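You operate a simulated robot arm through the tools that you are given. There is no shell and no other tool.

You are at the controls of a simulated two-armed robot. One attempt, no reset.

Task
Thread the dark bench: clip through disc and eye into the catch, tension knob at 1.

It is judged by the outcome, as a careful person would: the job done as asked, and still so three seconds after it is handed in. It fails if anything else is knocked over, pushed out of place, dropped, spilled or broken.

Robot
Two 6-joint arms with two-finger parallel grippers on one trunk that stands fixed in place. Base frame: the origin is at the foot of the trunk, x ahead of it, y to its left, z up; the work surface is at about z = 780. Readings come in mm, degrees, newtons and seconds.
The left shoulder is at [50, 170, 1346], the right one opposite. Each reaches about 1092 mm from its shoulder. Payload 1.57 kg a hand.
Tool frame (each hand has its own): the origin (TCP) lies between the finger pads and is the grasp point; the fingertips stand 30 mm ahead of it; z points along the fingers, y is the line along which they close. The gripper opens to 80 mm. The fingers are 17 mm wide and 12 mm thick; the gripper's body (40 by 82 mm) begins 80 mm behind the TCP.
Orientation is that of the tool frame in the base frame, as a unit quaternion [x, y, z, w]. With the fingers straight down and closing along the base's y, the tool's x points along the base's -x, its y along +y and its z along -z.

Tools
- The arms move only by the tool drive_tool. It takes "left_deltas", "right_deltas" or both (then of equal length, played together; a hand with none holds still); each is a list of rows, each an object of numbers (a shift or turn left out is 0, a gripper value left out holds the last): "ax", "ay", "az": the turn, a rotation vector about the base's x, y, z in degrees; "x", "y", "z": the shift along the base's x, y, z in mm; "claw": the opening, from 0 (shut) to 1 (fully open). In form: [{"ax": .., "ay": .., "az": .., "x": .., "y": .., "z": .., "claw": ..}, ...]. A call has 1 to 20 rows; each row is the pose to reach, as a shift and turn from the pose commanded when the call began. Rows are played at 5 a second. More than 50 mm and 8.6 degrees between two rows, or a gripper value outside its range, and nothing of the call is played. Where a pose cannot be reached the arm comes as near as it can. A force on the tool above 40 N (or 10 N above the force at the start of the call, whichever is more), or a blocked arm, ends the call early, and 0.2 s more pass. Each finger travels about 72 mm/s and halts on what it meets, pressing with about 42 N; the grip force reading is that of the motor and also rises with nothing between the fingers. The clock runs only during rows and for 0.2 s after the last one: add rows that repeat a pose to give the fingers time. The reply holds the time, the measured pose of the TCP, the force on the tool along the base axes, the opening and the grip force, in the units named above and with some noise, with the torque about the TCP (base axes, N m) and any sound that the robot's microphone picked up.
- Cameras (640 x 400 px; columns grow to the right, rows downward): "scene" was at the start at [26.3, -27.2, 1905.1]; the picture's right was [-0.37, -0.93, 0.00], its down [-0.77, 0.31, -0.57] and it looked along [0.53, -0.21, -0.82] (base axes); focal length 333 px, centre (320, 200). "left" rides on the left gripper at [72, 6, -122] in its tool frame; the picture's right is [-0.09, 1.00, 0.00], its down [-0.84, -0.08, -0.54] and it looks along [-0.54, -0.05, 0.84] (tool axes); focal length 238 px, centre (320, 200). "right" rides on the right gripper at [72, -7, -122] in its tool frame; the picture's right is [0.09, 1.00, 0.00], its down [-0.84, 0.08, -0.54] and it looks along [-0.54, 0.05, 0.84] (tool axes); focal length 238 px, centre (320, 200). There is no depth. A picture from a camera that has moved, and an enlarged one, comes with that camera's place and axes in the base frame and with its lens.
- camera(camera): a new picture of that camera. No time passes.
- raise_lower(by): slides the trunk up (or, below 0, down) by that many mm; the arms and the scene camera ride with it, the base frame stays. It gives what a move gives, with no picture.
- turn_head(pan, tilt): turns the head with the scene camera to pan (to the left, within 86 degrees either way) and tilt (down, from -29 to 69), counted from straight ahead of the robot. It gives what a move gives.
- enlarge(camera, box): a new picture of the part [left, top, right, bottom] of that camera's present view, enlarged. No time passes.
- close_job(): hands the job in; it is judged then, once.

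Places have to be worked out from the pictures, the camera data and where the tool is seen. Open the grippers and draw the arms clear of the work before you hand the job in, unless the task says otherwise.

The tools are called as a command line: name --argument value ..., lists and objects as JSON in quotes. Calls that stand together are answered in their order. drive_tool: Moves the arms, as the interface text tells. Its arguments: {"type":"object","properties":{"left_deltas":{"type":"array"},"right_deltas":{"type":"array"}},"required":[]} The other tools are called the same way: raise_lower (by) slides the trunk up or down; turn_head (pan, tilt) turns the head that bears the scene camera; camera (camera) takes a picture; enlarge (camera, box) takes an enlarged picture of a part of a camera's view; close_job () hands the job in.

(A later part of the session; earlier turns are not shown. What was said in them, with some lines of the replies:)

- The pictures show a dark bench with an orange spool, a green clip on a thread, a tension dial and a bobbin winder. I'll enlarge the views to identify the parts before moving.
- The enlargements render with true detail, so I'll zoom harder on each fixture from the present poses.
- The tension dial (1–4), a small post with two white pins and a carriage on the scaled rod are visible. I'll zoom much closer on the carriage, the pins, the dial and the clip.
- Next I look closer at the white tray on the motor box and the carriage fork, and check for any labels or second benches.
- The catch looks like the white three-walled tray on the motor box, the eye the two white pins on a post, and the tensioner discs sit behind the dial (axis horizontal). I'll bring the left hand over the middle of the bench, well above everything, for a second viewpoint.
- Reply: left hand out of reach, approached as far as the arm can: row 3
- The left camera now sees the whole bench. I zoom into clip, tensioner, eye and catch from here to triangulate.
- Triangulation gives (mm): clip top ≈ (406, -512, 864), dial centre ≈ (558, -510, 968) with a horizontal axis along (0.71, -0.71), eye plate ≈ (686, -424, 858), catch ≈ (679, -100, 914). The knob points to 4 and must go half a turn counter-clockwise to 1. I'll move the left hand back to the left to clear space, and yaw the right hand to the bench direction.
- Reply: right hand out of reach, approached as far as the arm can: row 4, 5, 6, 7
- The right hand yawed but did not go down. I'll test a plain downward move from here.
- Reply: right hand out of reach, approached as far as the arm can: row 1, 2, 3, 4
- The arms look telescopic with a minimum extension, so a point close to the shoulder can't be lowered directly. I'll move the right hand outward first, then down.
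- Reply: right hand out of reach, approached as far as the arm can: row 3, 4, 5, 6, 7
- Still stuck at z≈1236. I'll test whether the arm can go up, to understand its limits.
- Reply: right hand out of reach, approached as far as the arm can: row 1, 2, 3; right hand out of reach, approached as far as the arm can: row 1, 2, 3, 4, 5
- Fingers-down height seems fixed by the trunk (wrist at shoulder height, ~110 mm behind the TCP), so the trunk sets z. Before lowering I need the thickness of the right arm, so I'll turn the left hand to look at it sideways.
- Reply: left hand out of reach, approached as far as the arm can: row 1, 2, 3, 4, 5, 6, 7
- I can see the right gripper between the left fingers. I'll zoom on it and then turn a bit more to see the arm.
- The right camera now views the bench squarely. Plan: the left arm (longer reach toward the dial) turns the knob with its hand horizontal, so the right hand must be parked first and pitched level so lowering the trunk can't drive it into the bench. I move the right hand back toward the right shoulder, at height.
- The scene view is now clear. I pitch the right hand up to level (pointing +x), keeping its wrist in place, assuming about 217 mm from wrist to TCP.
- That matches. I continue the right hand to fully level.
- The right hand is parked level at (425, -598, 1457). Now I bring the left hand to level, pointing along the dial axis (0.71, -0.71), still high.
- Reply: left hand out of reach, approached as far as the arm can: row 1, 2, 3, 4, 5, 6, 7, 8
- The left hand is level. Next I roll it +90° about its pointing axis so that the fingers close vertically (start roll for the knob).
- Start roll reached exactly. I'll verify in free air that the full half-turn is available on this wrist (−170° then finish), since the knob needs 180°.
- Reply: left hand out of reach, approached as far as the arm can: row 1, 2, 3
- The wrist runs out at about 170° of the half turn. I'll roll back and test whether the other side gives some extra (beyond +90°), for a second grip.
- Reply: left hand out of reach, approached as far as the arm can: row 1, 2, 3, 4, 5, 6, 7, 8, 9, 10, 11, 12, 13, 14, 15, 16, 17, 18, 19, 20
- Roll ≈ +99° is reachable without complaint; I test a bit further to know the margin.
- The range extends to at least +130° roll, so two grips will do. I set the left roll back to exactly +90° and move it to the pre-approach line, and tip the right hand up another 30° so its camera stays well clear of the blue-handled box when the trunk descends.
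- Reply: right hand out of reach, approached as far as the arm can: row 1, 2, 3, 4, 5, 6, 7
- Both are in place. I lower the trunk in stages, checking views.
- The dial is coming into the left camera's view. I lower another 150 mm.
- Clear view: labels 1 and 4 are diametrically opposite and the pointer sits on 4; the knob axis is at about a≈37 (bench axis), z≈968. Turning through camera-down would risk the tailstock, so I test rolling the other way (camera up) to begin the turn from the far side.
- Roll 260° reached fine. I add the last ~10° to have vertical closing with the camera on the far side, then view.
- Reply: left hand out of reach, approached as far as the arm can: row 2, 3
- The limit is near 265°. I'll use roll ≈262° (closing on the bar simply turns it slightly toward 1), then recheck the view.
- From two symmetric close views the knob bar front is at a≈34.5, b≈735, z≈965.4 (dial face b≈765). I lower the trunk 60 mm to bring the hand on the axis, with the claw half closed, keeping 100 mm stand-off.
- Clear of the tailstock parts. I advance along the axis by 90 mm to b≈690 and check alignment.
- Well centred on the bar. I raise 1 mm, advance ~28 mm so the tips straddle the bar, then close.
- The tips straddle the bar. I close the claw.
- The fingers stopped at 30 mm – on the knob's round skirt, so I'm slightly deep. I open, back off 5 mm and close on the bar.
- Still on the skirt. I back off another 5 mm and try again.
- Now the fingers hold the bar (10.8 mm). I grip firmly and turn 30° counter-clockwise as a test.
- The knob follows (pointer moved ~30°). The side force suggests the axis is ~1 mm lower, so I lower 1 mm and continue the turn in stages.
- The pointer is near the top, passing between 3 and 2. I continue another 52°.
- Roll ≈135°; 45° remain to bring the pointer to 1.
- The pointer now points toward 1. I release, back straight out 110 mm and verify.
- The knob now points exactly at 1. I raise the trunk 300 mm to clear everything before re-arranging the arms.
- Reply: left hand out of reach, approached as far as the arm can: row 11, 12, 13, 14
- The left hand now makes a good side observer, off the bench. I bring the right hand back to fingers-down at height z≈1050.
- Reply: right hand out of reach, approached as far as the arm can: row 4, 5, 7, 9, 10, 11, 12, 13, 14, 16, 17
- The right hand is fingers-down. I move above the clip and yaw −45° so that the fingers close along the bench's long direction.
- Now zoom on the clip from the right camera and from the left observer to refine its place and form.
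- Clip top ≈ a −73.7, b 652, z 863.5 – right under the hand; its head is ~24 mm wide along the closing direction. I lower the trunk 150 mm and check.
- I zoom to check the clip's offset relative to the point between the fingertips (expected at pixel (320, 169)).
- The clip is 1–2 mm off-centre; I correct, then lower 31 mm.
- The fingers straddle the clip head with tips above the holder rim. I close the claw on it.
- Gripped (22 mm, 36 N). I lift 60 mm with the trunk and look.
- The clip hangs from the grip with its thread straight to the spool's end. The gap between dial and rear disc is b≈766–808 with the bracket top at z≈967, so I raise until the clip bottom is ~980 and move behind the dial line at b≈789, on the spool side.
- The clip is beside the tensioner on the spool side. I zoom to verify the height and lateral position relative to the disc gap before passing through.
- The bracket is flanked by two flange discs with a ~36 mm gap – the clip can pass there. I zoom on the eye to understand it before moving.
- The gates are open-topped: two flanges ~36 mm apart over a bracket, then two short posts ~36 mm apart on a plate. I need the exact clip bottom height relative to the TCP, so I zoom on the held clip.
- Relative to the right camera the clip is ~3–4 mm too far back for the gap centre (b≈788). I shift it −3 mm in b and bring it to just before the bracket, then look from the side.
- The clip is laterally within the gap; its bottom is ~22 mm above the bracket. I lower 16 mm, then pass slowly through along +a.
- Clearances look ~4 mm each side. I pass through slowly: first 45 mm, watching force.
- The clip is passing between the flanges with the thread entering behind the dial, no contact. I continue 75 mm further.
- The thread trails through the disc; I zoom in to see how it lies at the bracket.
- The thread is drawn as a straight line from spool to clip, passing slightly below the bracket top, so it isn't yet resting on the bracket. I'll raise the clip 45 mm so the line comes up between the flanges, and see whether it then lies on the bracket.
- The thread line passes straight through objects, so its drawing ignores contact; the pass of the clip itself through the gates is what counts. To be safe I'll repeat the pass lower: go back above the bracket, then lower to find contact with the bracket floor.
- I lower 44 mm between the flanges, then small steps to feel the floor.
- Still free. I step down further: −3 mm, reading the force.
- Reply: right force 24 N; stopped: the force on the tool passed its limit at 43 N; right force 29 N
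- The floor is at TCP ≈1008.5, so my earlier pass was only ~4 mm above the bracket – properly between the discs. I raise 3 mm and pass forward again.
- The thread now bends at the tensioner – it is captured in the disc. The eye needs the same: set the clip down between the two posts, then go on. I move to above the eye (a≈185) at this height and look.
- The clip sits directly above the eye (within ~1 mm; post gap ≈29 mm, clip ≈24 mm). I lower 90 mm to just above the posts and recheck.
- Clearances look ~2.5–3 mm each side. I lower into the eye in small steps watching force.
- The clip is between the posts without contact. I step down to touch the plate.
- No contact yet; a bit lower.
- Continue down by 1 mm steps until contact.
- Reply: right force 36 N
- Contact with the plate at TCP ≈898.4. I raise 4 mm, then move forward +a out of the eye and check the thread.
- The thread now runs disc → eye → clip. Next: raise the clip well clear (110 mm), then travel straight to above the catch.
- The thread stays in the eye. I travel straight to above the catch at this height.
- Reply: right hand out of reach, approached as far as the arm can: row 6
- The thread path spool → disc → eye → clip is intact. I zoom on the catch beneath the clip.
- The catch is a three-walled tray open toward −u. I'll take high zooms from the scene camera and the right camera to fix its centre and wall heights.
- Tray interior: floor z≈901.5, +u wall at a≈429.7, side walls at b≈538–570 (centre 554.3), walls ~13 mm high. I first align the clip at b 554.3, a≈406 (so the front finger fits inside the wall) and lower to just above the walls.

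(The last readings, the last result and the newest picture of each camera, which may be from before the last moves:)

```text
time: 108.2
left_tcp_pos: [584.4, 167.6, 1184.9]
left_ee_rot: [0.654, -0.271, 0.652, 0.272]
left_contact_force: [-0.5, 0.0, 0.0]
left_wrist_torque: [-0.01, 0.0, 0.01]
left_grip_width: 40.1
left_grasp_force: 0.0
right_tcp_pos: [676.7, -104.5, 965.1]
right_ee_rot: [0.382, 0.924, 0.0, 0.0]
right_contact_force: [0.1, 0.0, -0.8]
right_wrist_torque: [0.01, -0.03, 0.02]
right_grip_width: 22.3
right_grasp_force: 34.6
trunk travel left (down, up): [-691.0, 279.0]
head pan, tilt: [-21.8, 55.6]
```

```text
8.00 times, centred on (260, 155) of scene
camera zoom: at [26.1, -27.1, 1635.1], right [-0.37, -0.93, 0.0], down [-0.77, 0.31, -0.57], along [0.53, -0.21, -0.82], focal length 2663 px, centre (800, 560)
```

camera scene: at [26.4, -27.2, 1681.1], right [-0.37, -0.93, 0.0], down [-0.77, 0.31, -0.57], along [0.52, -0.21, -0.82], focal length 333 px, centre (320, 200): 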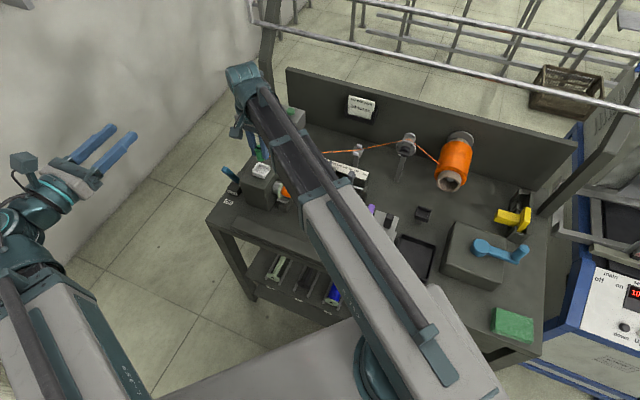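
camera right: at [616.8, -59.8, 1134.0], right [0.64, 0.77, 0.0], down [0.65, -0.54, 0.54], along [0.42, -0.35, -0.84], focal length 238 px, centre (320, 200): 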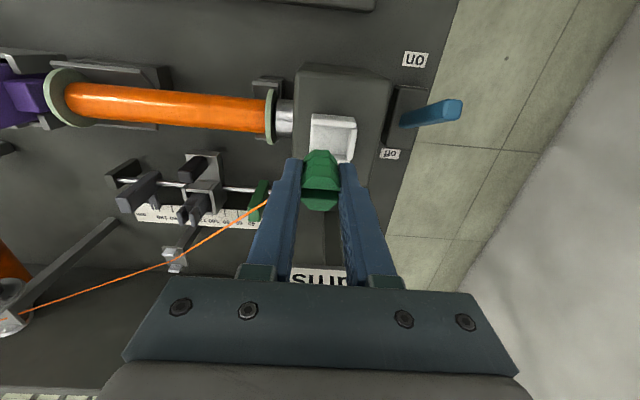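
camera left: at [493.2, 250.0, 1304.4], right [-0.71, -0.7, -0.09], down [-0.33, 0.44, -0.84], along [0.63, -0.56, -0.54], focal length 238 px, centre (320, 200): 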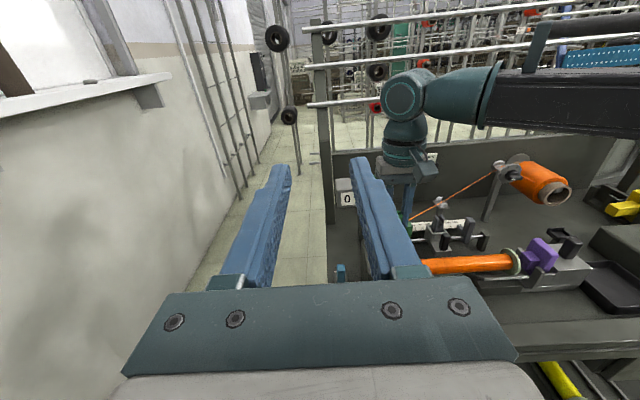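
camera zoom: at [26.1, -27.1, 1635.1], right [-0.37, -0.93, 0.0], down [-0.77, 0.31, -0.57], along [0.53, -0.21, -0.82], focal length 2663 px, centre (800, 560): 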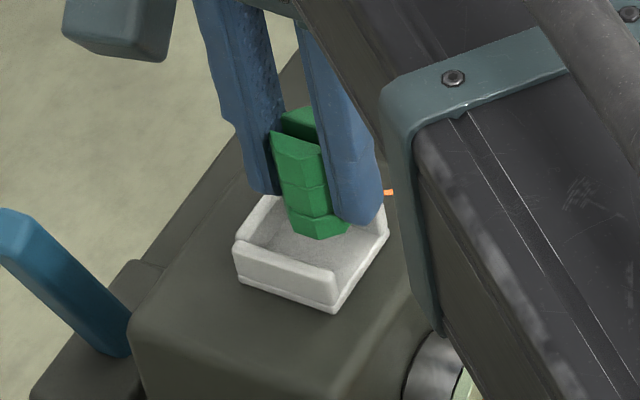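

The clip is ~3 mm too far back; I correct by −3 mm in b, then lower 14 mm into the tray.

drive_tool --right_deltas '[{"x": -2.1, "y": 2.1}, {"x": -2.1, "y": 2.1}, {"x": -2.1, "y": 2.1}]'

raise_lower --by -14

enlarge --camera "right" --box '[260, 90, 380, 220]'

enlarge --camera "scene" --box '[230, 120, 290, 170]'

```text
time: 109.0
left_tcp_pos: [583.1, 166.7, 1185.4]
left_ee_rot: [0.653, -0.272, 0.652, 0.273]
left_contact_force: [0.3, -0.3, -0.8]
left_wrist_torque: [0.0, -0.01, 0.01]
left_grip_width: 39.9
left_grasp_force: 0.1
right_tcp_pos: [675.7, -102.5, 965.5]
right_ee_rot: [0.383, 0.924, 0.0, 0.0]
right_contact_force: [0.6, -0.6, -0.8]
right_wrist_torque: [0.05, 0.0, 0.03]
right_grip_width: 22.0
right_grasp_force: 35.7
trunk travel left (down, up): [-691.0, 279.0]
head pan, tilt: [-21.8, 55.6]
```

```text
time: 109.7
left_tcp_pos: [581.9, 168.3, 1173.6]
left_ee_rot: [0.654, -0.269, 0.652, 0.272]
left_contact_force: [0.6, -0.6, -0.2]
left_wrist_torque: [0.01, 0.02, -0.01]
left_grip_width: 40.1
left_grasp_force: 0.1
right_tcp_pos: [675.9, -103.1, 952.7]
right_ee_rot: [0.383, 0.924, 0.001, 0.001]
right_contact_force: [7.3, -1.7, 24.4]
right_wrist_torque: [0.47, -0.48, -0.19]
right_grip_width: 22.2
right_grasp_force: 35.2
trunk travel left (down, up): [-677.0, 293.0]
head pan, tilt: [-21.8, 55.6]
```

```text
3.08 times, centred on (320, 155) of right
camera zoom: at [620.9, -56.9, 1075.4], right [0.64, 0.77, 0.0], down [0.64, -0.54, 0.54], along [0.42, -0.35, -0.84], focal length 733 px, centre (320, 338)
```

zoom: 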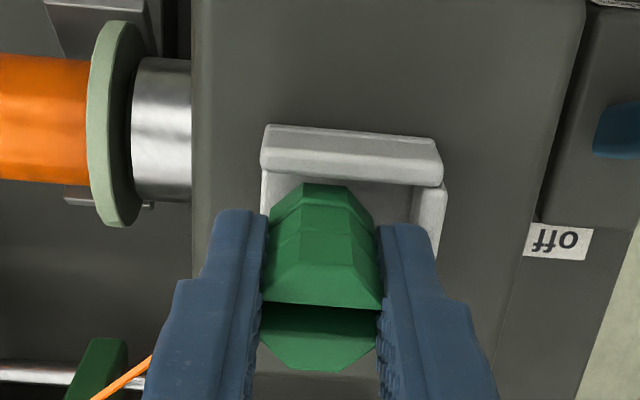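

```text
8.00 times, centred on (260, 145) of scene
camera zoom: at [24.2, -26.9, 1621.7], right [-0.37, -0.93, 0.0], down [-0.77, 0.31, -0.57], along [0.53, -0.21, -0.82], focal length 2663 px, centre (800, 640)
```

zoom: 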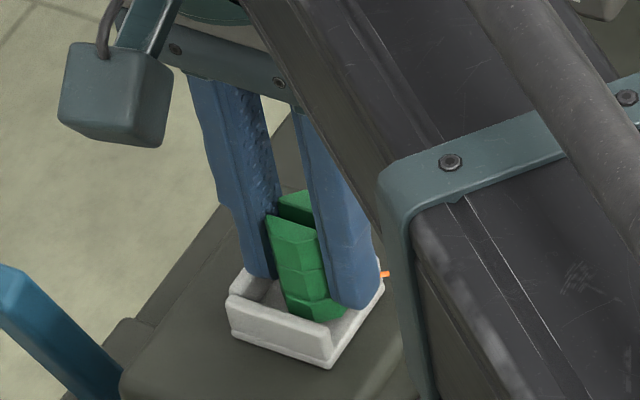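

A 24 N contact appeared early; the torque says it is at the outer tip corner of the +u finger – on the tray's +u wall. I raise 6 mm and look closely.

raise_lower --by 6

enlarge --camera "scene" --box '[245, 138, 275, 168]'

enlarge --camera "right" --box '[290, 120, 370, 200]'

camera --camera "left"

```text
time: 110.2
left_tcp_pos: [583.6, 167.9, 1177.4]
left_ee_rot: [0.654, -0.271, 0.651, 0.273]
left_contact_force: [0.4, 0.2, -0.3]
left_wrist_torque: [0.01, -0.01, 0.0]
left_grip_width: 40.1
left_grasp_force: 0.0
right_tcp_pos: [675.2, -103.3, 957.6]
right_ee_rot: [0.383, 0.924, -0.001, 0.0]
right_contact_force: [-0.5, 0.4, -1.1]
right_wrist_torque: [0.06, 0.03, 0.03]
right_grip_width: 22.7
right_grasp_force: 35.5
trunk travel left (down, up): [-683.0, 287.0]
head pan, tilt: [-21.8, 55.6]
```

```text
13.33 times, centred on (260, 153) of scene
camera zoom: at [26.6, -27.1, 1626.9], right [-0.37, -0.93, 0.0], down [-0.77, 0.31, -0.57], along [0.52, -0.21, -0.82], focal length 4439 px, centre (1120, 827)
```

zoom: 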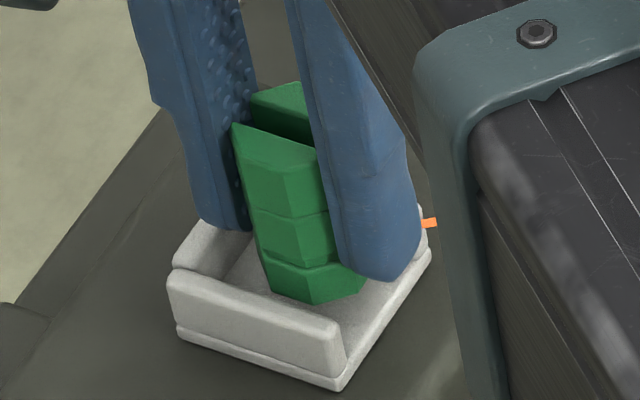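

```text
5.00 times, centred on (330, 160) of right
camera zoom: at [621.2, -56.9, 1079.7], right [0.64, 0.77, 0.0], down [0.65, -0.54, 0.54], along [0.42, -0.35, -0.84], focal length 1192 px, centre (270, 400)
```

zoom: 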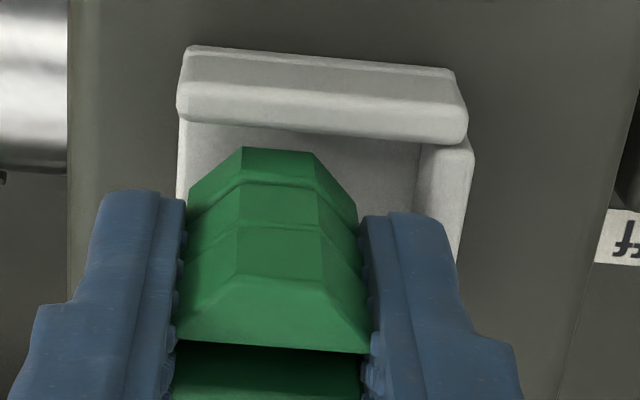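

```text
taken
camera left: at [493.3, 250.1, 1250.0], right [-0.71, -0.7, -0.09], down [-0.33, 0.44, -0.84], along [0.63, -0.56, -0.54], focal length 238 px, centre (320, 200)
```

left: 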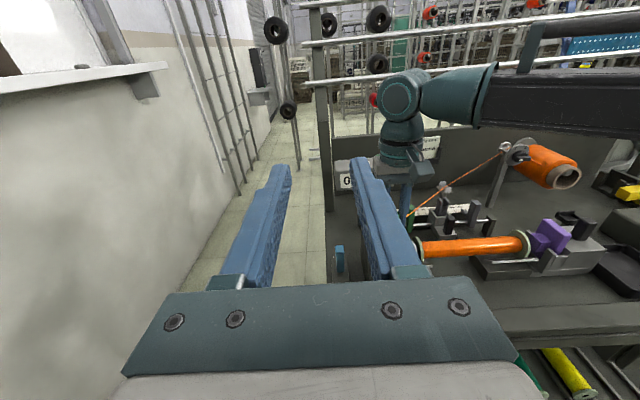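

The finger's outer face is right at the +u wall edge. I shift 5 mm toward the open side (and +1 mm in b) and lower again to find the tray floor.

drive_tool --right_deltas '[{"x": -2.8, "y": -4.2}, {"x": -2.8, "y": -4.2}, {"x": -2.8, "y": -4.2}]'

raise_lower --by -6

raise_lower --by -3

```text
time: 111.0
left_tcp_pos: [583.0, 167.0, 1177.5]
left_ee_rot: [0.654, -0.271, 0.652, 0.272]
left_contact_force: [0.1, 0.7, 0.2]
left_wrist_torque: [0.03, 0.03, -0.01]
left_grip_width: 40.1
left_grasp_force: 0.2
right_tcp_pos: [673.4, -106.6, 958.5]
right_ee_rot: [0.383, 0.924, 0.0, -0.001]
right_contact_force: [0.3, -0.2, 0.6]
right_wrist_torque: [-0.01, 0.03, 0.0]
right_grip_width: 22.5
right_grasp_force: 34.7
trunk travel left (down, up): [-683.0, 287.0]
head pan, tilt: [-21.8, 55.6]
```

```text
time: 111.5
left_tcp_pos: [582.7, 167.4, 1173.9]
left_ee_rot: [0.654, -0.271, 0.652, 0.272]
left_contact_force: [-0.4, 0.3, 0.1]
left_wrist_torque: [0.02, -0.02, -0.03]
left_grip_width: 39.9
left_grasp_force: 0.1
right_tcp_pos: [671.8, -106.5, 952.7]
right_ee_rot: [0.383, 0.924, 0.001, 0.0]
right_contact_force: [0.0, 0.2, 0.0]
right_wrist_torque: [0.01, 0.0, 0.0]
right_grip_width: 22.3
right_grasp_force: 35.5
trunk travel left (down, up): [-677.0, 293.0]
head pan, tilt: [-21.8, 55.6]
```

```text
time: 112.1
left_tcp_pos: [583.2, 167.8, 1167.8]
left_ee_rot: [0.654, -0.272, 0.651, 0.273]
left_contact_force: [-0.4, 0.3, 0.6]
left_wrist_torque: [0.0, 0.02, 0.02]
left_grip_width: 40.0
left_grasp_force: 0.0
right_tcp_pos: [672.6, -105.6, 948.9]
right_ee_rot: [0.382, 0.924, 0.0, 0.0]
right_contact_force: [-0.4, 0.5, 0.7]
right_wrist_torque: [-0.04, -0.03, -0.01]
right_grip_width: 22.3
right_grasp_force: 34.5
trunk travel left (down, up): [-674.0, 296.0]
head pan, tilt: [-21.8, 55.6]
```

No contact now. I continue down in small steps.

raise_lower --by -2

raise_lower --by -1.5

enlarge --camera "scene" --box '[245, 130, 275, 160]'

enlarge --camera "right" --box '[290, 120, 370, 200]'

```text
time: 112.6
left_tcp_pos: [583.3, 168.3, 1165.8]
left_ee_rot: [0.654, -0.271, 0.653, 0.271]
left_contact_force: [0.3, 0.5, 0.3]
left_wrist_torque: [-0.01, 0.0, -0.03]
left_grip_width: 39.7
left_grasp_force: 0.0
right_tcp_pos: [671.6, -106.6, 948.6]
right_ee_rot: [0.382, 0.924, 0.001, 0.002]
right_contact_force: [5.3, -1.6, 23.6]
right_wrist_torque: [-0.04, -0.09, 0.01]
right_grip_width: 22.2
right_grasp_force: 35.4
trunk travel left (down, up): [-672.0, 298.0]
head pan, tilt: [-21.8, 55.6]
```

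```text
time: 113.0
left_tcp_pos: [581.9, 167.2, 1168.2]
left_ee_rot: [0.653, -0.271, 0.652, 0.273]
left_contact_force: [0.4, -0.3, -0.1]
left_wrist_torque: [0.01, 0.01, 0.02]
left_grip_width: 40.0
left_grasp_force: 0.1
right_tcp_pos: [671.8, -106.3, 947.3]
right_ee_rot: [0.383, 0.924, 0.0, 0.002]
right_contact_force: [0.1, -0.7, 31.7]
right_wrist_torque: [0.05, 0.12, 0.02]
right_grip_width: 22.6
right_grasp_force: 35.3
trunk travel left (down, up): [-672.0, 298.0]
head pan, tilt: [-21.8, 55.6]
stopped: the force on the tool passed its limit at 43 N (the readings are from after the stop); the commanded pose is now the measured one
```

```text
13.33 times, centred on (260, 145) of scene
camera zoom: at [23.6, -26.6, 1615.7], right [-0.37, -0.93, 0.0], down [-0.76, 0.31, -0.57], along [0.53, -0.21, -0.82], focal length 4439 px, centre (1120, 933)
```

zoom: 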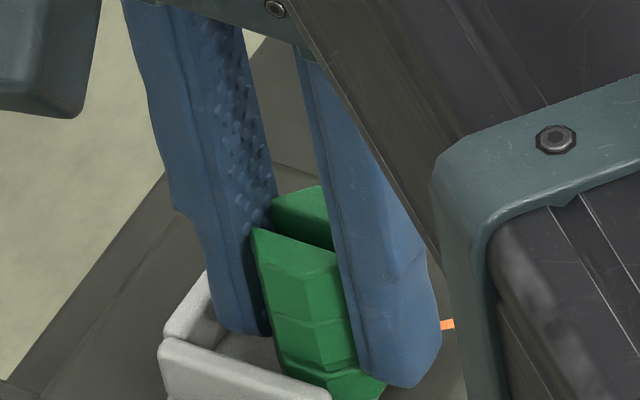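

```text
5.00 times, centred on (330, 160) of right
camera zoom: at [617.7, -60.5, 1069.6], right [0.64, 0.77, 0.0], down [0.64, -0.54, 0.54], along [0.42, -0.35, -0.84], focal length 1192 px, centre (270, 400)
```

zoom: 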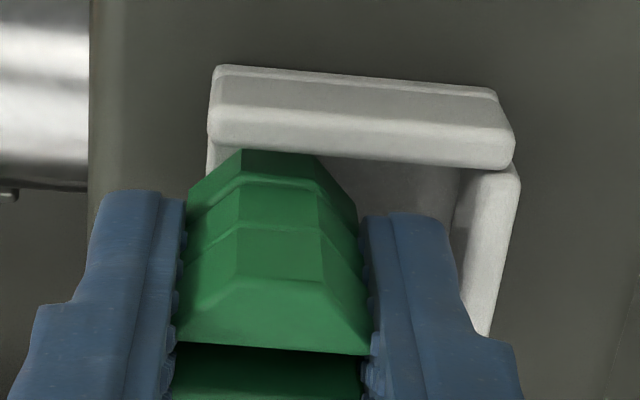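

The clip now stands on the tray floor (contact at TCP ≈948, no torque), but ~10 mm toward the open side because of the finger/wall interference. I relieve the force, open slightly, raise 10 mm and regrip higher so the fingers clear the wall.

raise_lower --by 1

drive_tool --right_deltas '[{"claw": 0.33}, {"claw": 0.36}, {"claw": 0.36}, {"claw": 0.36}]'

enlarge --camera "right" --box '[280, 120, 370, 220]'

enlarge --camera "scene" --box '[240, 125, 280, 165]'

```text
time: 113.5
left_tcp_pos: [582.1, 167.8, 1167.8]
left_ee_rot: [0.654, -0.271, 0.652, 0.273]
left_contact_force: [0.3, 0.5, -0.1]
left_wrist_torque: [-0.02, 0.03, -0.02]
left_grip_width: 40.2
left_grasp_force: 0.0
right_tcp_pos: [672.3, -106.5, 947.5]
right_ee_rot: [0.383, 0.924, 0.002, 0.001]
right_contact_force: [-3.3, 0.0, 13.9]
right_wrist_torque: [0.0, 0.16, 0.0]
right_grip_width: 22.5
right_grasp_force: 34.9
trunk travel left (down, up): [-673.0, 297.0]
head pan, tilt: [-21.8, 55.6]
```

```text
time: 114.5
left_tcp_pos: [583.5, 167.8, 1166.8]
left_ee_rot: [0.653, -0.271, 0.652, 0.272]
left_contact_force: [0.1, -0.7, 0.4]
left_wrist_torque: [0.01, -0.01, -0.01]
left_grip_width: 40.2
left_grasp_force: 0.0
right_tcp_pos: [673.6, -106.4, 947.0]
right_ee_rot: [0.382, 0.924, 0.001, 0.001]
right_contact_force: [-0.1, -1.2, -1.3]
right_wrist_torque: [-0.06, 0.06, -0.02]
right_grip_width: 28.1
right_grasp_force: 0.1
trunk travel left (down, up): [-673.0, 297.0]
head pan, tilt: [-21.8, 55.6]
```

```text
4.00 times, centred on (325, 170) of right
camera zoom: at [619.5, -61.0, 1069.2], right [0.64, 0.77, 0.0], down [0.65, -0.54, 0.54], along [0.42, -0.35, -0.84], focal length 953 px, centre (300, 320)
```

zoom: 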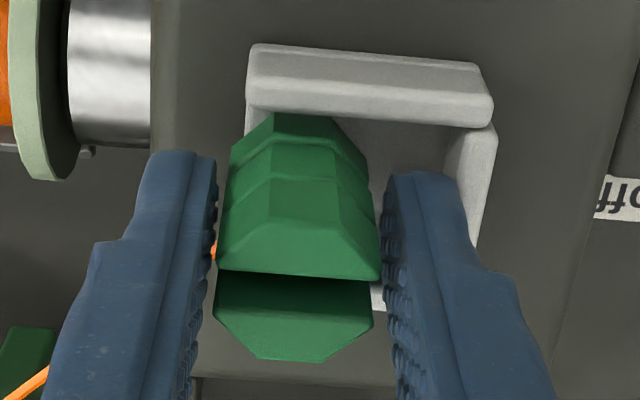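

```text
10.00 times, centred on (260, 145) of scene
camera zoom: at [26.4, -27.3, 1616.5], right [-0.37, -0.93, 0.0], down [-0.77, 0.31, -0.57], along [0.52, -0.21, -0.82], focal length 3329 px, centre (920, 750)
```

zoom: 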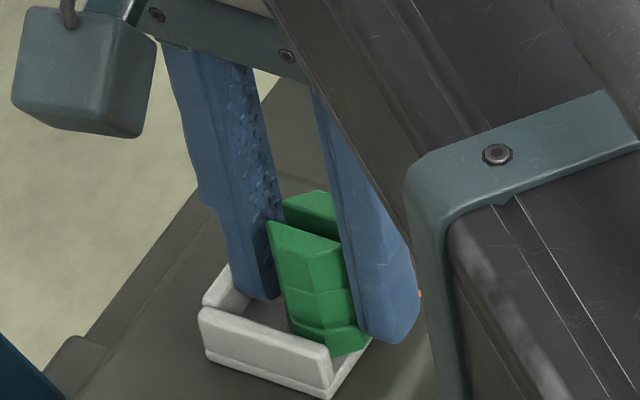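

The clip stands on its own, upright, but a bit toward the open side. I raise 11 mm and regrip.

raise_lower --by 11

drive_tool --right_deltas '[{"claw": 0.3}, {"claw": 0.2}, {"claw": 0.1}, {"claw": 0.1}]'

enlarge --camera "scene" --box '[240, 125, 280, 165]'

enlarge --camera "right" --box '[280, 120, 370, 220]'

```text
time: 115.1
left_tcp_pos: [583.7, 168.0, 1178.6]
left_ee_rot: [0.655, -0.271, 0.651, 0.273]
left_contact_force: [-0.6, 0.0, 0.4]
left_wrist_torque: [0.01, -0.01, -0.02]
left_grip_width: 40.0
left_grasp_force: 0.1
right_tcp_pos: [673.7, -106.5, 958.9]
right_ee_rot: [0.383, 0.924, 0.001, 0.001]
right_contact_force: [-0.8, 0.8, 0.2]
right_wrist_torque: [0.01, 0.0, -0.06]
right_grip_width: 28.8
right_grasp_force: 0.1
trunk travel left (down, up): [-684.0, 286.0]
head pan, tilt: [-21.8, 55.6]
```

```text
time: 116.1
left_tcp_pos: [582.9, 166.8, 1176.9]
left_ee_rot: [0.654, -0.27, 0.652, 0.271]
left_contact_force: [0.6, 0.5, 0.2]
left_wrist_torque: [0.02, 0.01, 0.01]
left_grip_width: 40.0
left_grasp_force: 0.0
right_tcp_pos: [673.0, -105.6, 958.8]
right_ee_rot: [0.383, 0.924, 0.001, 0.001]
right_contact_force: [0.0, 0.0, -0.4]
right_wrist_torque: [0.0, 0.04, 0.01]
right_grip_width: 22.5
right_grasp_force: 34.6
trunk travel left (down, up): [-684.0, 286.0]
head pan, tilt: [-21.8, 55.6]
```

```text
10.00 times, centred on (260, 145) of scene
camera zoom: at [26.3, -27.1, 1627.5], right [-0.37, -0.93, 0.0], down [-0.77, 0.31, -0.57], along [0.53, -0.21, -0.82], focal length 3329 px, centre (920, 750)
```

zoom: 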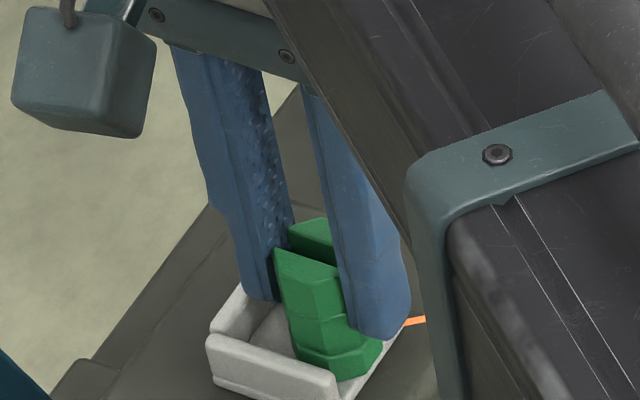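

```text
4.00 times, centred on (325, 170) of right
camera zoom: at [619.5, -60.8, 1080.3], right [0.64, 0.77, 0.0], down [0.65, -0.54, 0.54], along [0.42, -0.35, -0.84], focal length 953 px, centre (300, 320)
```

zoom: 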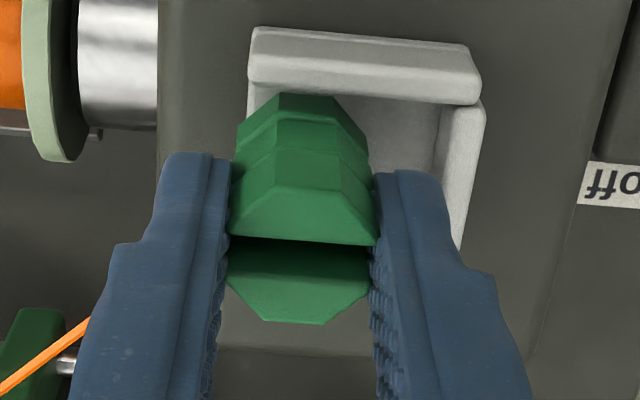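

Regripped with the tips at z≈929, above the walls. I lift 2.5 mm and shift +10 mm along +u to the tray centre.

raise_lower --by 2.5

drive_tool --right_deltas '[{"x": 2.5, "y": 2.5}, {"x": 5, "y": 5}, {"x": 7.1, "y": 7.1}, {"x": 7.1, "y": 7.1}]'

enlarge --camera "right" --box '[280, 120, 370, 220]'

enlarge --camera "scene" --box '[240, 125, 280, 165]'

```text
time: 116.6
left_tcp_pos: [584.2, 166.9, 1181.1]
left_ee_rot: [0.655, -0.27, 0.651, 0.273]
left_contact_force: [0.0, 0.5, 0.9]
left_wrist_torque: [-0.02, -0.01, -0.01]
left_grip_width: 40.0
left_grasp_force: 0.1
right_tcp_pos: [672.8, -105.9, 959.9]
right_ee_rot: [0.383, 0.924, 0.001, 0.002]
right_contact_force: [-0.2, -0.5, -0.1]
right_wrist_torque: [0.0, 0.03, -0.03]
right_grip_width: 22.9
right_grasp_force: 35.5
trunk travel left (down, up): [-686.0, 284.0]
head pan, tilt: [-21.8, 55.6]
```

```text
time: 117.6
left_tcp_pos: [582.8, 167.0, 1180.2]
left_ee_rot: [0.654, -0.271, 0.652, 0.272]
left_contact_force: [0.4, 0.3, -0.9]
left_wrist_torque: [0.01, -0.03, 0.01]
left_grip_width: 40.0
left_grasp_force: 0.1
right_tcp_pos: [680.8, -100.2, 961.1]
right_ee_rot: [0.383, 0.924, 0.0, 0.0]
right_contact_force: [-1.3, -0.8, 0.5]
right_wrist_torque: [-0.07, 0.0, -0.04]
right_grip_width: 22.3
right_grasp_force: 35.0
trunk travel left (down, up): [-686.0, 284.0]
head pan, tilt: [-21.8, 55.6]
```

```text
4.00 times, centred on (325, 170) of right
camera zoom: at [626.4, -54.3, 1082.8], right [0.64, 0.77, 0.0], down [0.64, -0.54, 0.54], along [0.42, -0.35, -0.84], focal length 953 px, centre (300, 320)
```

zoom: 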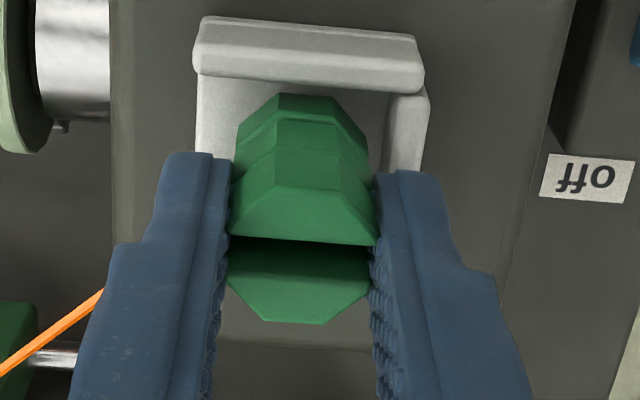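

```text
10.00 times, centred on (260, 145) of scene
camera zoom: at [26.2, -27.2, 1630.0], right [-0.37, -0.93, 0.0], down [-0.77, 0.31, -0.57], along [0.53, -0.21, -0.82], focal length 3329 px, centre (920, 750)
```

zoom: 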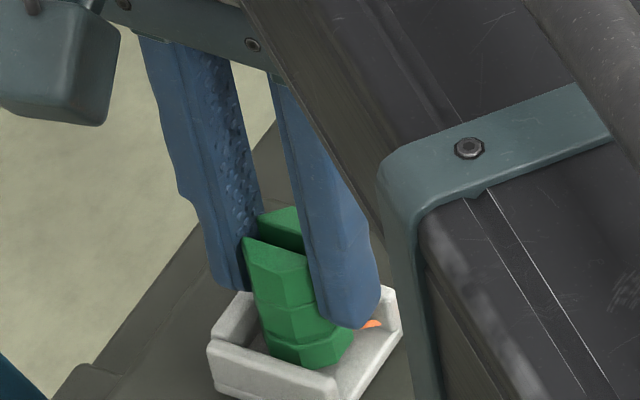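

Centred with ~4 mm clearance on each side. I lower 2.5 mm onto the floor and check the force.

raise_lower --by -2.5

```text
time: 118.2
left_tcp_pos: [582.9, 166.9, 1178.5]
left_ee_rot: [0.654, -0.271, 0.652, 0.272]
left_contact_force: [0.6, -0.6, 0.0]
left_wrist_torque: [0.01, -0.02, -0.01]
left_grip_width: 40.0
left_grasp_force: 0.1
right_tcp_pos: [681.0, -99.9, 958.0]
right_ee_rot: [0.383, 0.924, 0.0, 0.001]
right_contact_force: [-0.5, -0.7, 0.8]
right_wrist_torque: [-0.02, -0.01, -0.03]
right_grip_width: 22.4
right_grasp_force: 35.9
trunk travel left (down, up): [-684.0, 286.0]
head pan, tilt: [-21.8, 55.6]
```

No force yet; one more millimetre.

raise_lower --by -1

```text
time: 118.7
left_tcp_pos: [582.7, 167.9, 1178.0]
left_ee_rot: [0.653, -0.271, 0.652, 0.273]
left_contact_force: [-0.5, -0.1, -0.1]
left_wrist_torque: [0.0, -0.01, 0.02]
left_grip_width: 39.9
left_grasp_force: 0.0
right_tcp_pos: [679.6, -100.0, 958.4]
right_ee_rot: [0.383, 0.924, 0.0, 0.003]
right_contact_force: [3.4, -1.6, 15.3]
right_wrist_torque: [-0.09, -0.13, 0.02]
right_grip_width: 22.7
right_grasp_force: 35.3
trunk travel left (down, up): [-683.0, 287.0]
head pan, tilt: [-21.8, 55.6]
```

Contact is central (15 N). I relieve 0.5 mm and open the gripper.

raise_lower --by 0.5

drive_tool --right_deltas '[{"claw": 0.32}, {"claw": 0.36}, {"claw": 0.45}, {"claw": 0.55}, {"claw": 0.6}, {"claw": 0.6}]'

enlarge --camera "right" --box '[260, 110, 390, 230]'

enlarge --camera "scene" --box '[240, 125, 280, 165]'

```text
time: 119.2
left_tcp_pos: [583.1, 167.4, 1177.4]
left_ee_rot: [0.654, -0.271, 0.652, 0.272]
left_contact_force: [0.5, 0.4, -0.2]
left_wrist_torque: [-0.02, 0.02, -0.01]
left_grip_width: 39.8
left_grasp_force: 0.0
right_tcp_pos: [679.9, -98.7, 958.0]
right_ee_rot: [0.382, 0.924, 0.0, 0.001]
right_contact_force: [2.4, -0.4, 9.7]
right_wrist_torque: [0.01, -0.13, -0.02]
right_grip_width: 22.6
right_grasp_force: 34.7
trunk travel left (down, up): [-683.0, 287.0]
head pan, tilt: [-21.8, 55.6]
```

```text
time: 120.6
left_tcp_pos: [583.1, 167.7, 1177.4]
left_ee_rot: [0.654, -0.271, 0.651, 0.273]
left_contact_force: [0.1, -0.6, 0.2]
left_wrist_torque: [0.01, -0.04, 0.01]
left_grip_width: 39.8
left_grasp_force: 0.0
right_tcp_pos: [681.0, -100.7, 958.1]
right_ee_rot: [0.382, 0.924, 0.001, 0.001]
right_contact_force: [0.2, 0.7, -0.1]
right_wrist_torque: [-0.03, 0.01, -0.01]
right_grip_width: 48.2
right_grasp_force: 0.1
trunk travel left (down, up): [-683.0, 287.0]
head pan, tilt: [-21.8, 55.6]
```

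```text
3.33 times, centred on (325, 170) of right
camera zoom: at [626.4, -54.2, 1079.8], right [0.64, 0.77, 0.0], down [0.65, -0.54, 0.54], along [0.42, -0.35, -0.84], focal length 794 px, centre (303, 300)
```

zoom: 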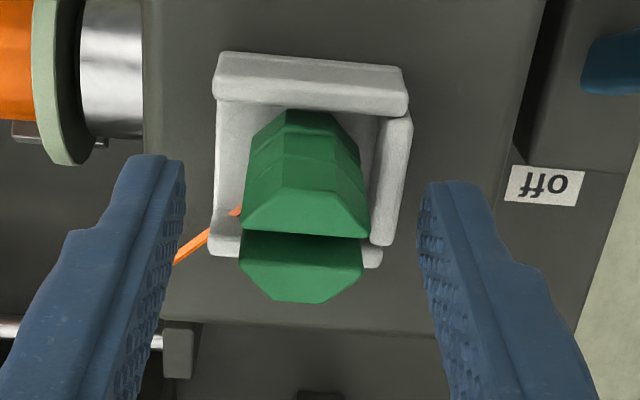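

```text
10.00 times, centred on (260, 145) of scene
camera zoom: at [26.3, -27.1, 1627.0], right [-0.37, -0.93, 0.0], down [-0.77, 0.31, -0.57], along [0.53, -0.21, -0.82], focal length 3329 px, centre (920, 750)
```

zoom: 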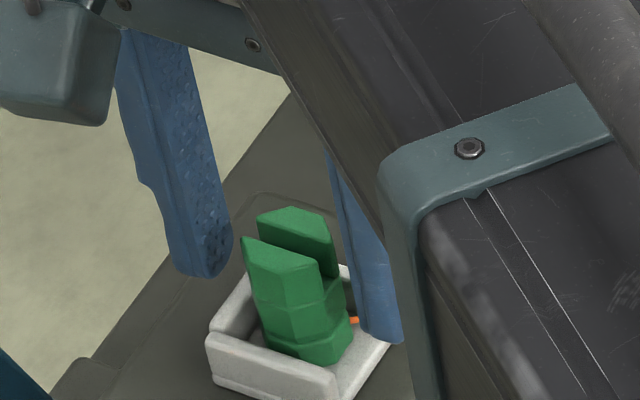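

The clip sits upright and centred in the catch. I raise straight up 150 mm and inspect the whole thread path.

raise_lower --by 150

camera --camera "right"

camera --camera "left"

camera --camera "scene"

```text
time: 122.3
left_tcp_pos: [583.2, 166.8, 1326.4]
left_ee_rot: [0.654, -0.27, 0.652, 0.272]
left_contact_force: [0.1, -0.7, 0.0]
left_wrist_torque: [0.0, 0.03, 0.0]
left_grip_width: 40.1
left_grasp_force: 0.0
right_tcp_pos: [680.0, -100.6, 1108.0]
right_ee_rot: [0.383, 0.924, 0.001, 0.002]
right_contact_force: [-1.3, 0.6, 0.0]
right_wrist_torque: [0.0, 0.0, -0.02]
right_grip_width: 48.0
right_grasp_force: 0.0
trunk travel left (down, up): [-833.0, 137.0]
head pan, tilt: [-21.8, 55.6]
```

```text
taken
camera right: at [626.5, -54.2, 1229.7], right [0.64, 0.77, 0.0], down [0.65, -0.54, 0.54], along [0.42, -0.35, -0.84], focal length 238 px, centre (320, 200)
```

right: 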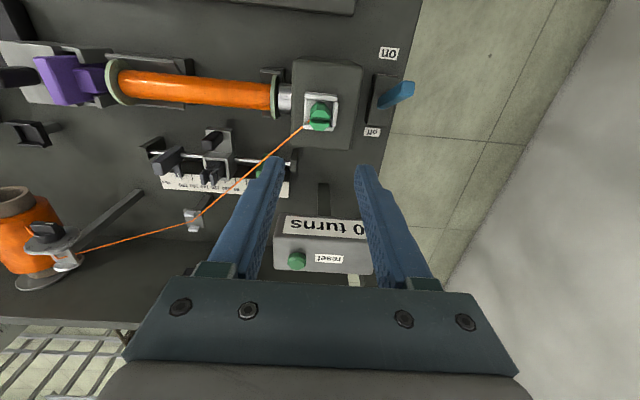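

```text
taken
camera left: at [493.3, 250.1, 1400.2], right [-0.71, -0.7, -0.09], down [-0.33, 0.44, -0.84], along [0.63, -0.56, -0.54], focal length 238 px, centre (320, 200)
```

left: 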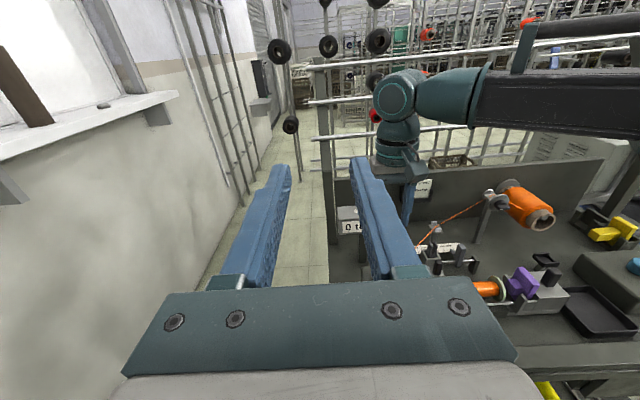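

```text
taken
camera scene: at [26.5, -27.1, 1776.9], right [-0.37, -0.93, 0.0], down [-0.77, 0.31, -0.57], along [0.52, -0.21, -0.82], focal length 333 px, centre (320, 200)
```

scene: 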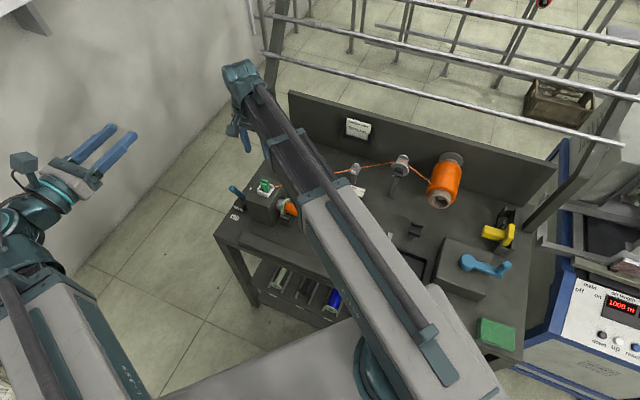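

The thread runs spool → disc → eye → catch. I raise further and draw the right hand away to its starting region, opening both grippers fully.

raise_lower --by 128

drive_tool --right_deltas '[{"x": -22, "y": -28, "claw": 0.7}, {"x": -44, "y": -57, "claw": 0.8}, {"x": -66, "y": -85, "claw": 1.0}, {"x": -88, "y": -113, "claw": 1.0}, {"x": -110, "y": -142, "claw": 1.0}, {"x": -132, "y": -170, "claw": 1.0}, {"x": -154, "y": -198, "claw": 1.0}, {"x": -176, "y": -227, "claw": 1.0}, {"x": -198, "y": -255, "claw": 1.0}, {"x": -220, "y": -283, "claw": 1.0}, {"x": -242, "y": -312, "claw": 1.0}, {"x": -260, "y": -345, "claw": 1.0}, {"x": -260, "y": -345, "claw": 1.0}]' --left_deltas '[{"claw": 0.6}, {"claw": 0.7}, {"claw": 0.8}, {"claw": 0.9}, {"claw": 1.0}, {"claw": 1.0}, {"claw": 1.0}, {"claw": 1.0}, {"claw": 1.0}, {"claw": 1.0}, {"claw": 1.0}, {"claw": 1.0}, {"claw": 1.0}]'

camera --camera "scene"

camera --camera "right"

```text
time: 123.9
left_tcp_pos: [583.0, 167.7, 1455.1]
left_ee_rot: [0.655, -0.27, 0.651, 0.272]
left_contact_force: [-0.4, -0.8, 0.2]
left_wrist_torque: [0.02, -0.03, 0.0]
left_grip_width: 40.2
left_grasp_force: 0.0
right_tcp_pos: [680.3, -100.2, 1235.0]
right_ee_rot: [0.383, 0.924, 0.001, 0.002]
right_contact_force: [0.5, 0.1, -0.5]
right_wrist_torque: [0.03, -0.01, -0.03]
right_grip_width: 47.9
right_grasp_force: 0.0
trunk travel left (down, up): [-961.0, 9.0]
head pan, tilt: [-21.8, 55.6]
```

```text
time: 126.7
left_tcp_pos: [583.5, 168.3, 1454.8]
left_ee_rot: [0.654, -0.27, 0.652, 0.272]
left_contact_force: [-0.5, 0.7, -0.3]
left_wrist_torque: [-0.01, 0.01, -0.02]
left_grip_width: 80.1
left_grasp_force: 0.1
right_tcp_pos: [420.7, -444.4, 1235.9]
right_ee_rot: [0.383, 0.924, 0.0, 0.001]
right_contact_force: [-0.2, 0.1, 0.1]
right_wrist_torque: [0.01, 0.02, -0.03]
right_grip_width: 80.3
right_grasp_force: 0.1
right hand out of reach, approached as far as the arm can: row 7, 8
trunk travel left (down, up): [-961.0, 9.0]
head pan, tilt: [-21.8, 55.6]
```

```text
taken
camera scene: at [26.6, -26.5, 1905.0], right [-0.37, -0.93, 0.0], down [-0.77, 0.31, -0.57], along [0.52, -0.21, -0.82], focal length 333 px, centre (320, 200)
```

scene: 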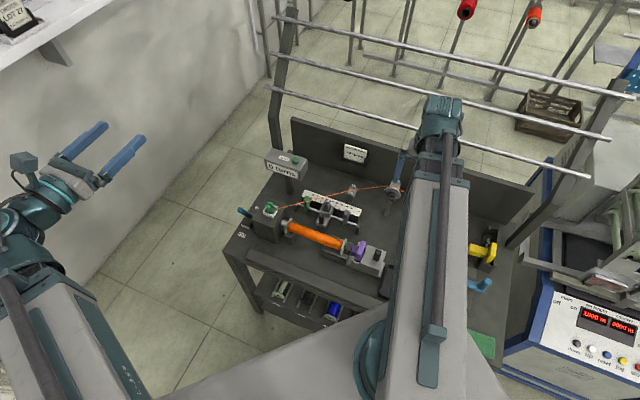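

```text
taken
camera right: at [366.5, -397.9, 1357.9], right [0.64, 0.77, 0.0], down [0.65, -0.54, 0.54], along [0.42, -0.35, -0.84], focal length 238 px, centre (320, 200)
```

right: 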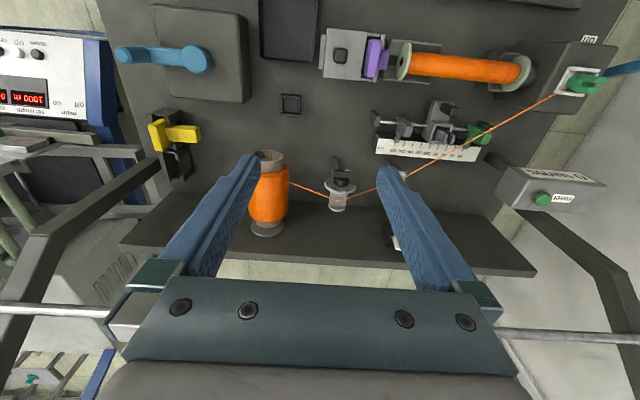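

Final check: I zoom on the catch, the eye, the disc and the knob from both views.

enlarge --camera "scene" --box '[235, 165, 415, 275]'

enlarge --camera "right" --box '[250, 130, 430, 230]'

enlarge --camera "scene" --box '[375, 165, 415, 215]'

enlarge --camera "scene" --box '[245, 190, 295, 230]'

```text
3.56 times, centred on (325, 220) of scene
camera zoom: at [26.6, -26.5, 1905.0], right [-0.37, -0.93, 0.0], down [-0.77, 0.31, -0.57], along [0.52, -0.21, -0.82], focal length 1184 px, centre (302, 129)
```

zoom: 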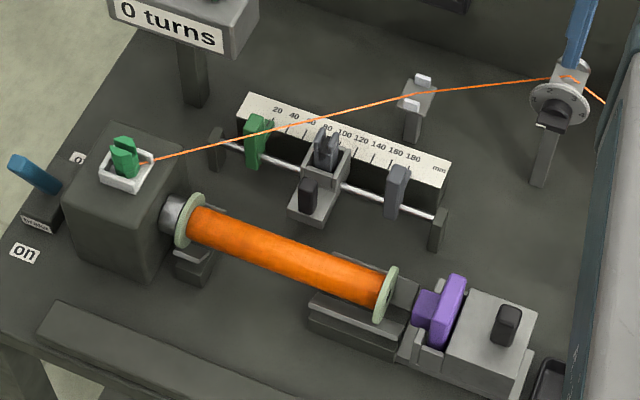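

```text
3.56 times, centred on (340, 180) of right
camera zoom: at [366.5, -397.9, 1357.9], right [0.64, 0.77, 0.0], down [0.65, -0.54, 0.54], along [0.42, -0.35, -0.84], focal length 848 px, centre (249, 271)
```

zoom: 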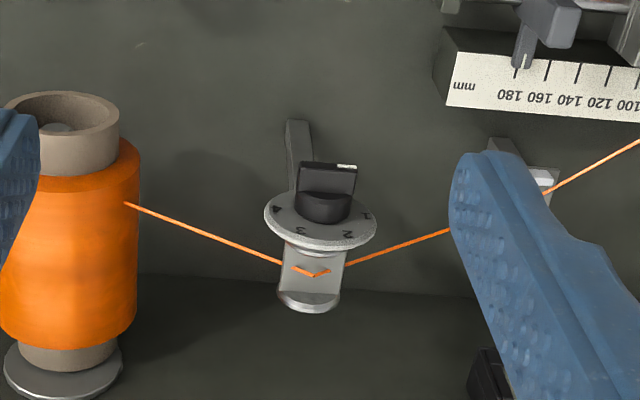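

```text
8.00 times, centred on (395, 190) of scene
camera zoom: at [26.6, -26.5, 1905.0], right [-0.37, -0.93, 0.0], down [-0.77, 0.31, -0.57], along [0.52, -0.21, -0.82], focal length 2663 px, centre (-280, 280)
```

zoom: 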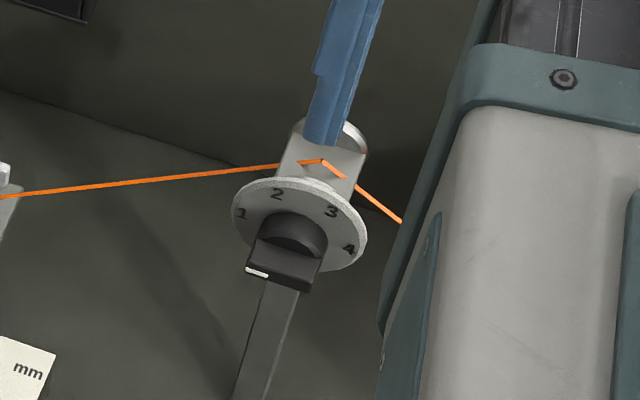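

```text
10.00 times, centred on (270, 210) of scene
camera zoom: at [26.6, -26.5, 1905.0], right [-0.37, -0.93, 0.0], down [-0.77, 0.31, -0.57], along [0.52, -0.21, -0.82], focal length 3329 px, centre (820, 100)
```

zoom: 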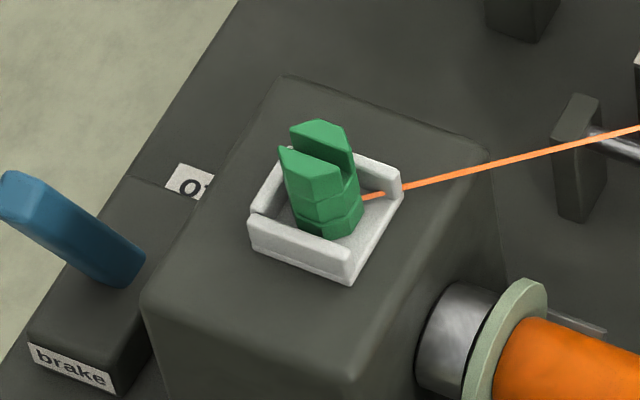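

The clip is seated upright in the catch, the thread bends at the disc and at the eye, the knob points to 1, and nothing else has moved. Both hands are empty, open and clear, so I hand the job in.

close_job

```text
The job is handed in.
```

The dark bench is threaded. The thread runs from the spool through the disc and the eye, and the clip stands upright in the catch. The tension knob points at 1.

- **Disc:** my first pass carried the clip between the two flanges about 4 mm above the bracket, and the thread did not catch. I went back, set the clip down on the bracket, and passed again. The thread then bent at the disc and stayed there.
- **Catch:** one finger pressed briefly on the tray wall, at about 24 N, on the first approach. I set the clip down, regripped it higher and moved it to the middle of the tray.
- **Other fixtures:** the brake lever, carriage, stops and counter looked unmoved in the last pictures, and the counter still reads 0 turns.

Both grippers are open and clear of the work. The job was handed in, and I have not seen the verdict.
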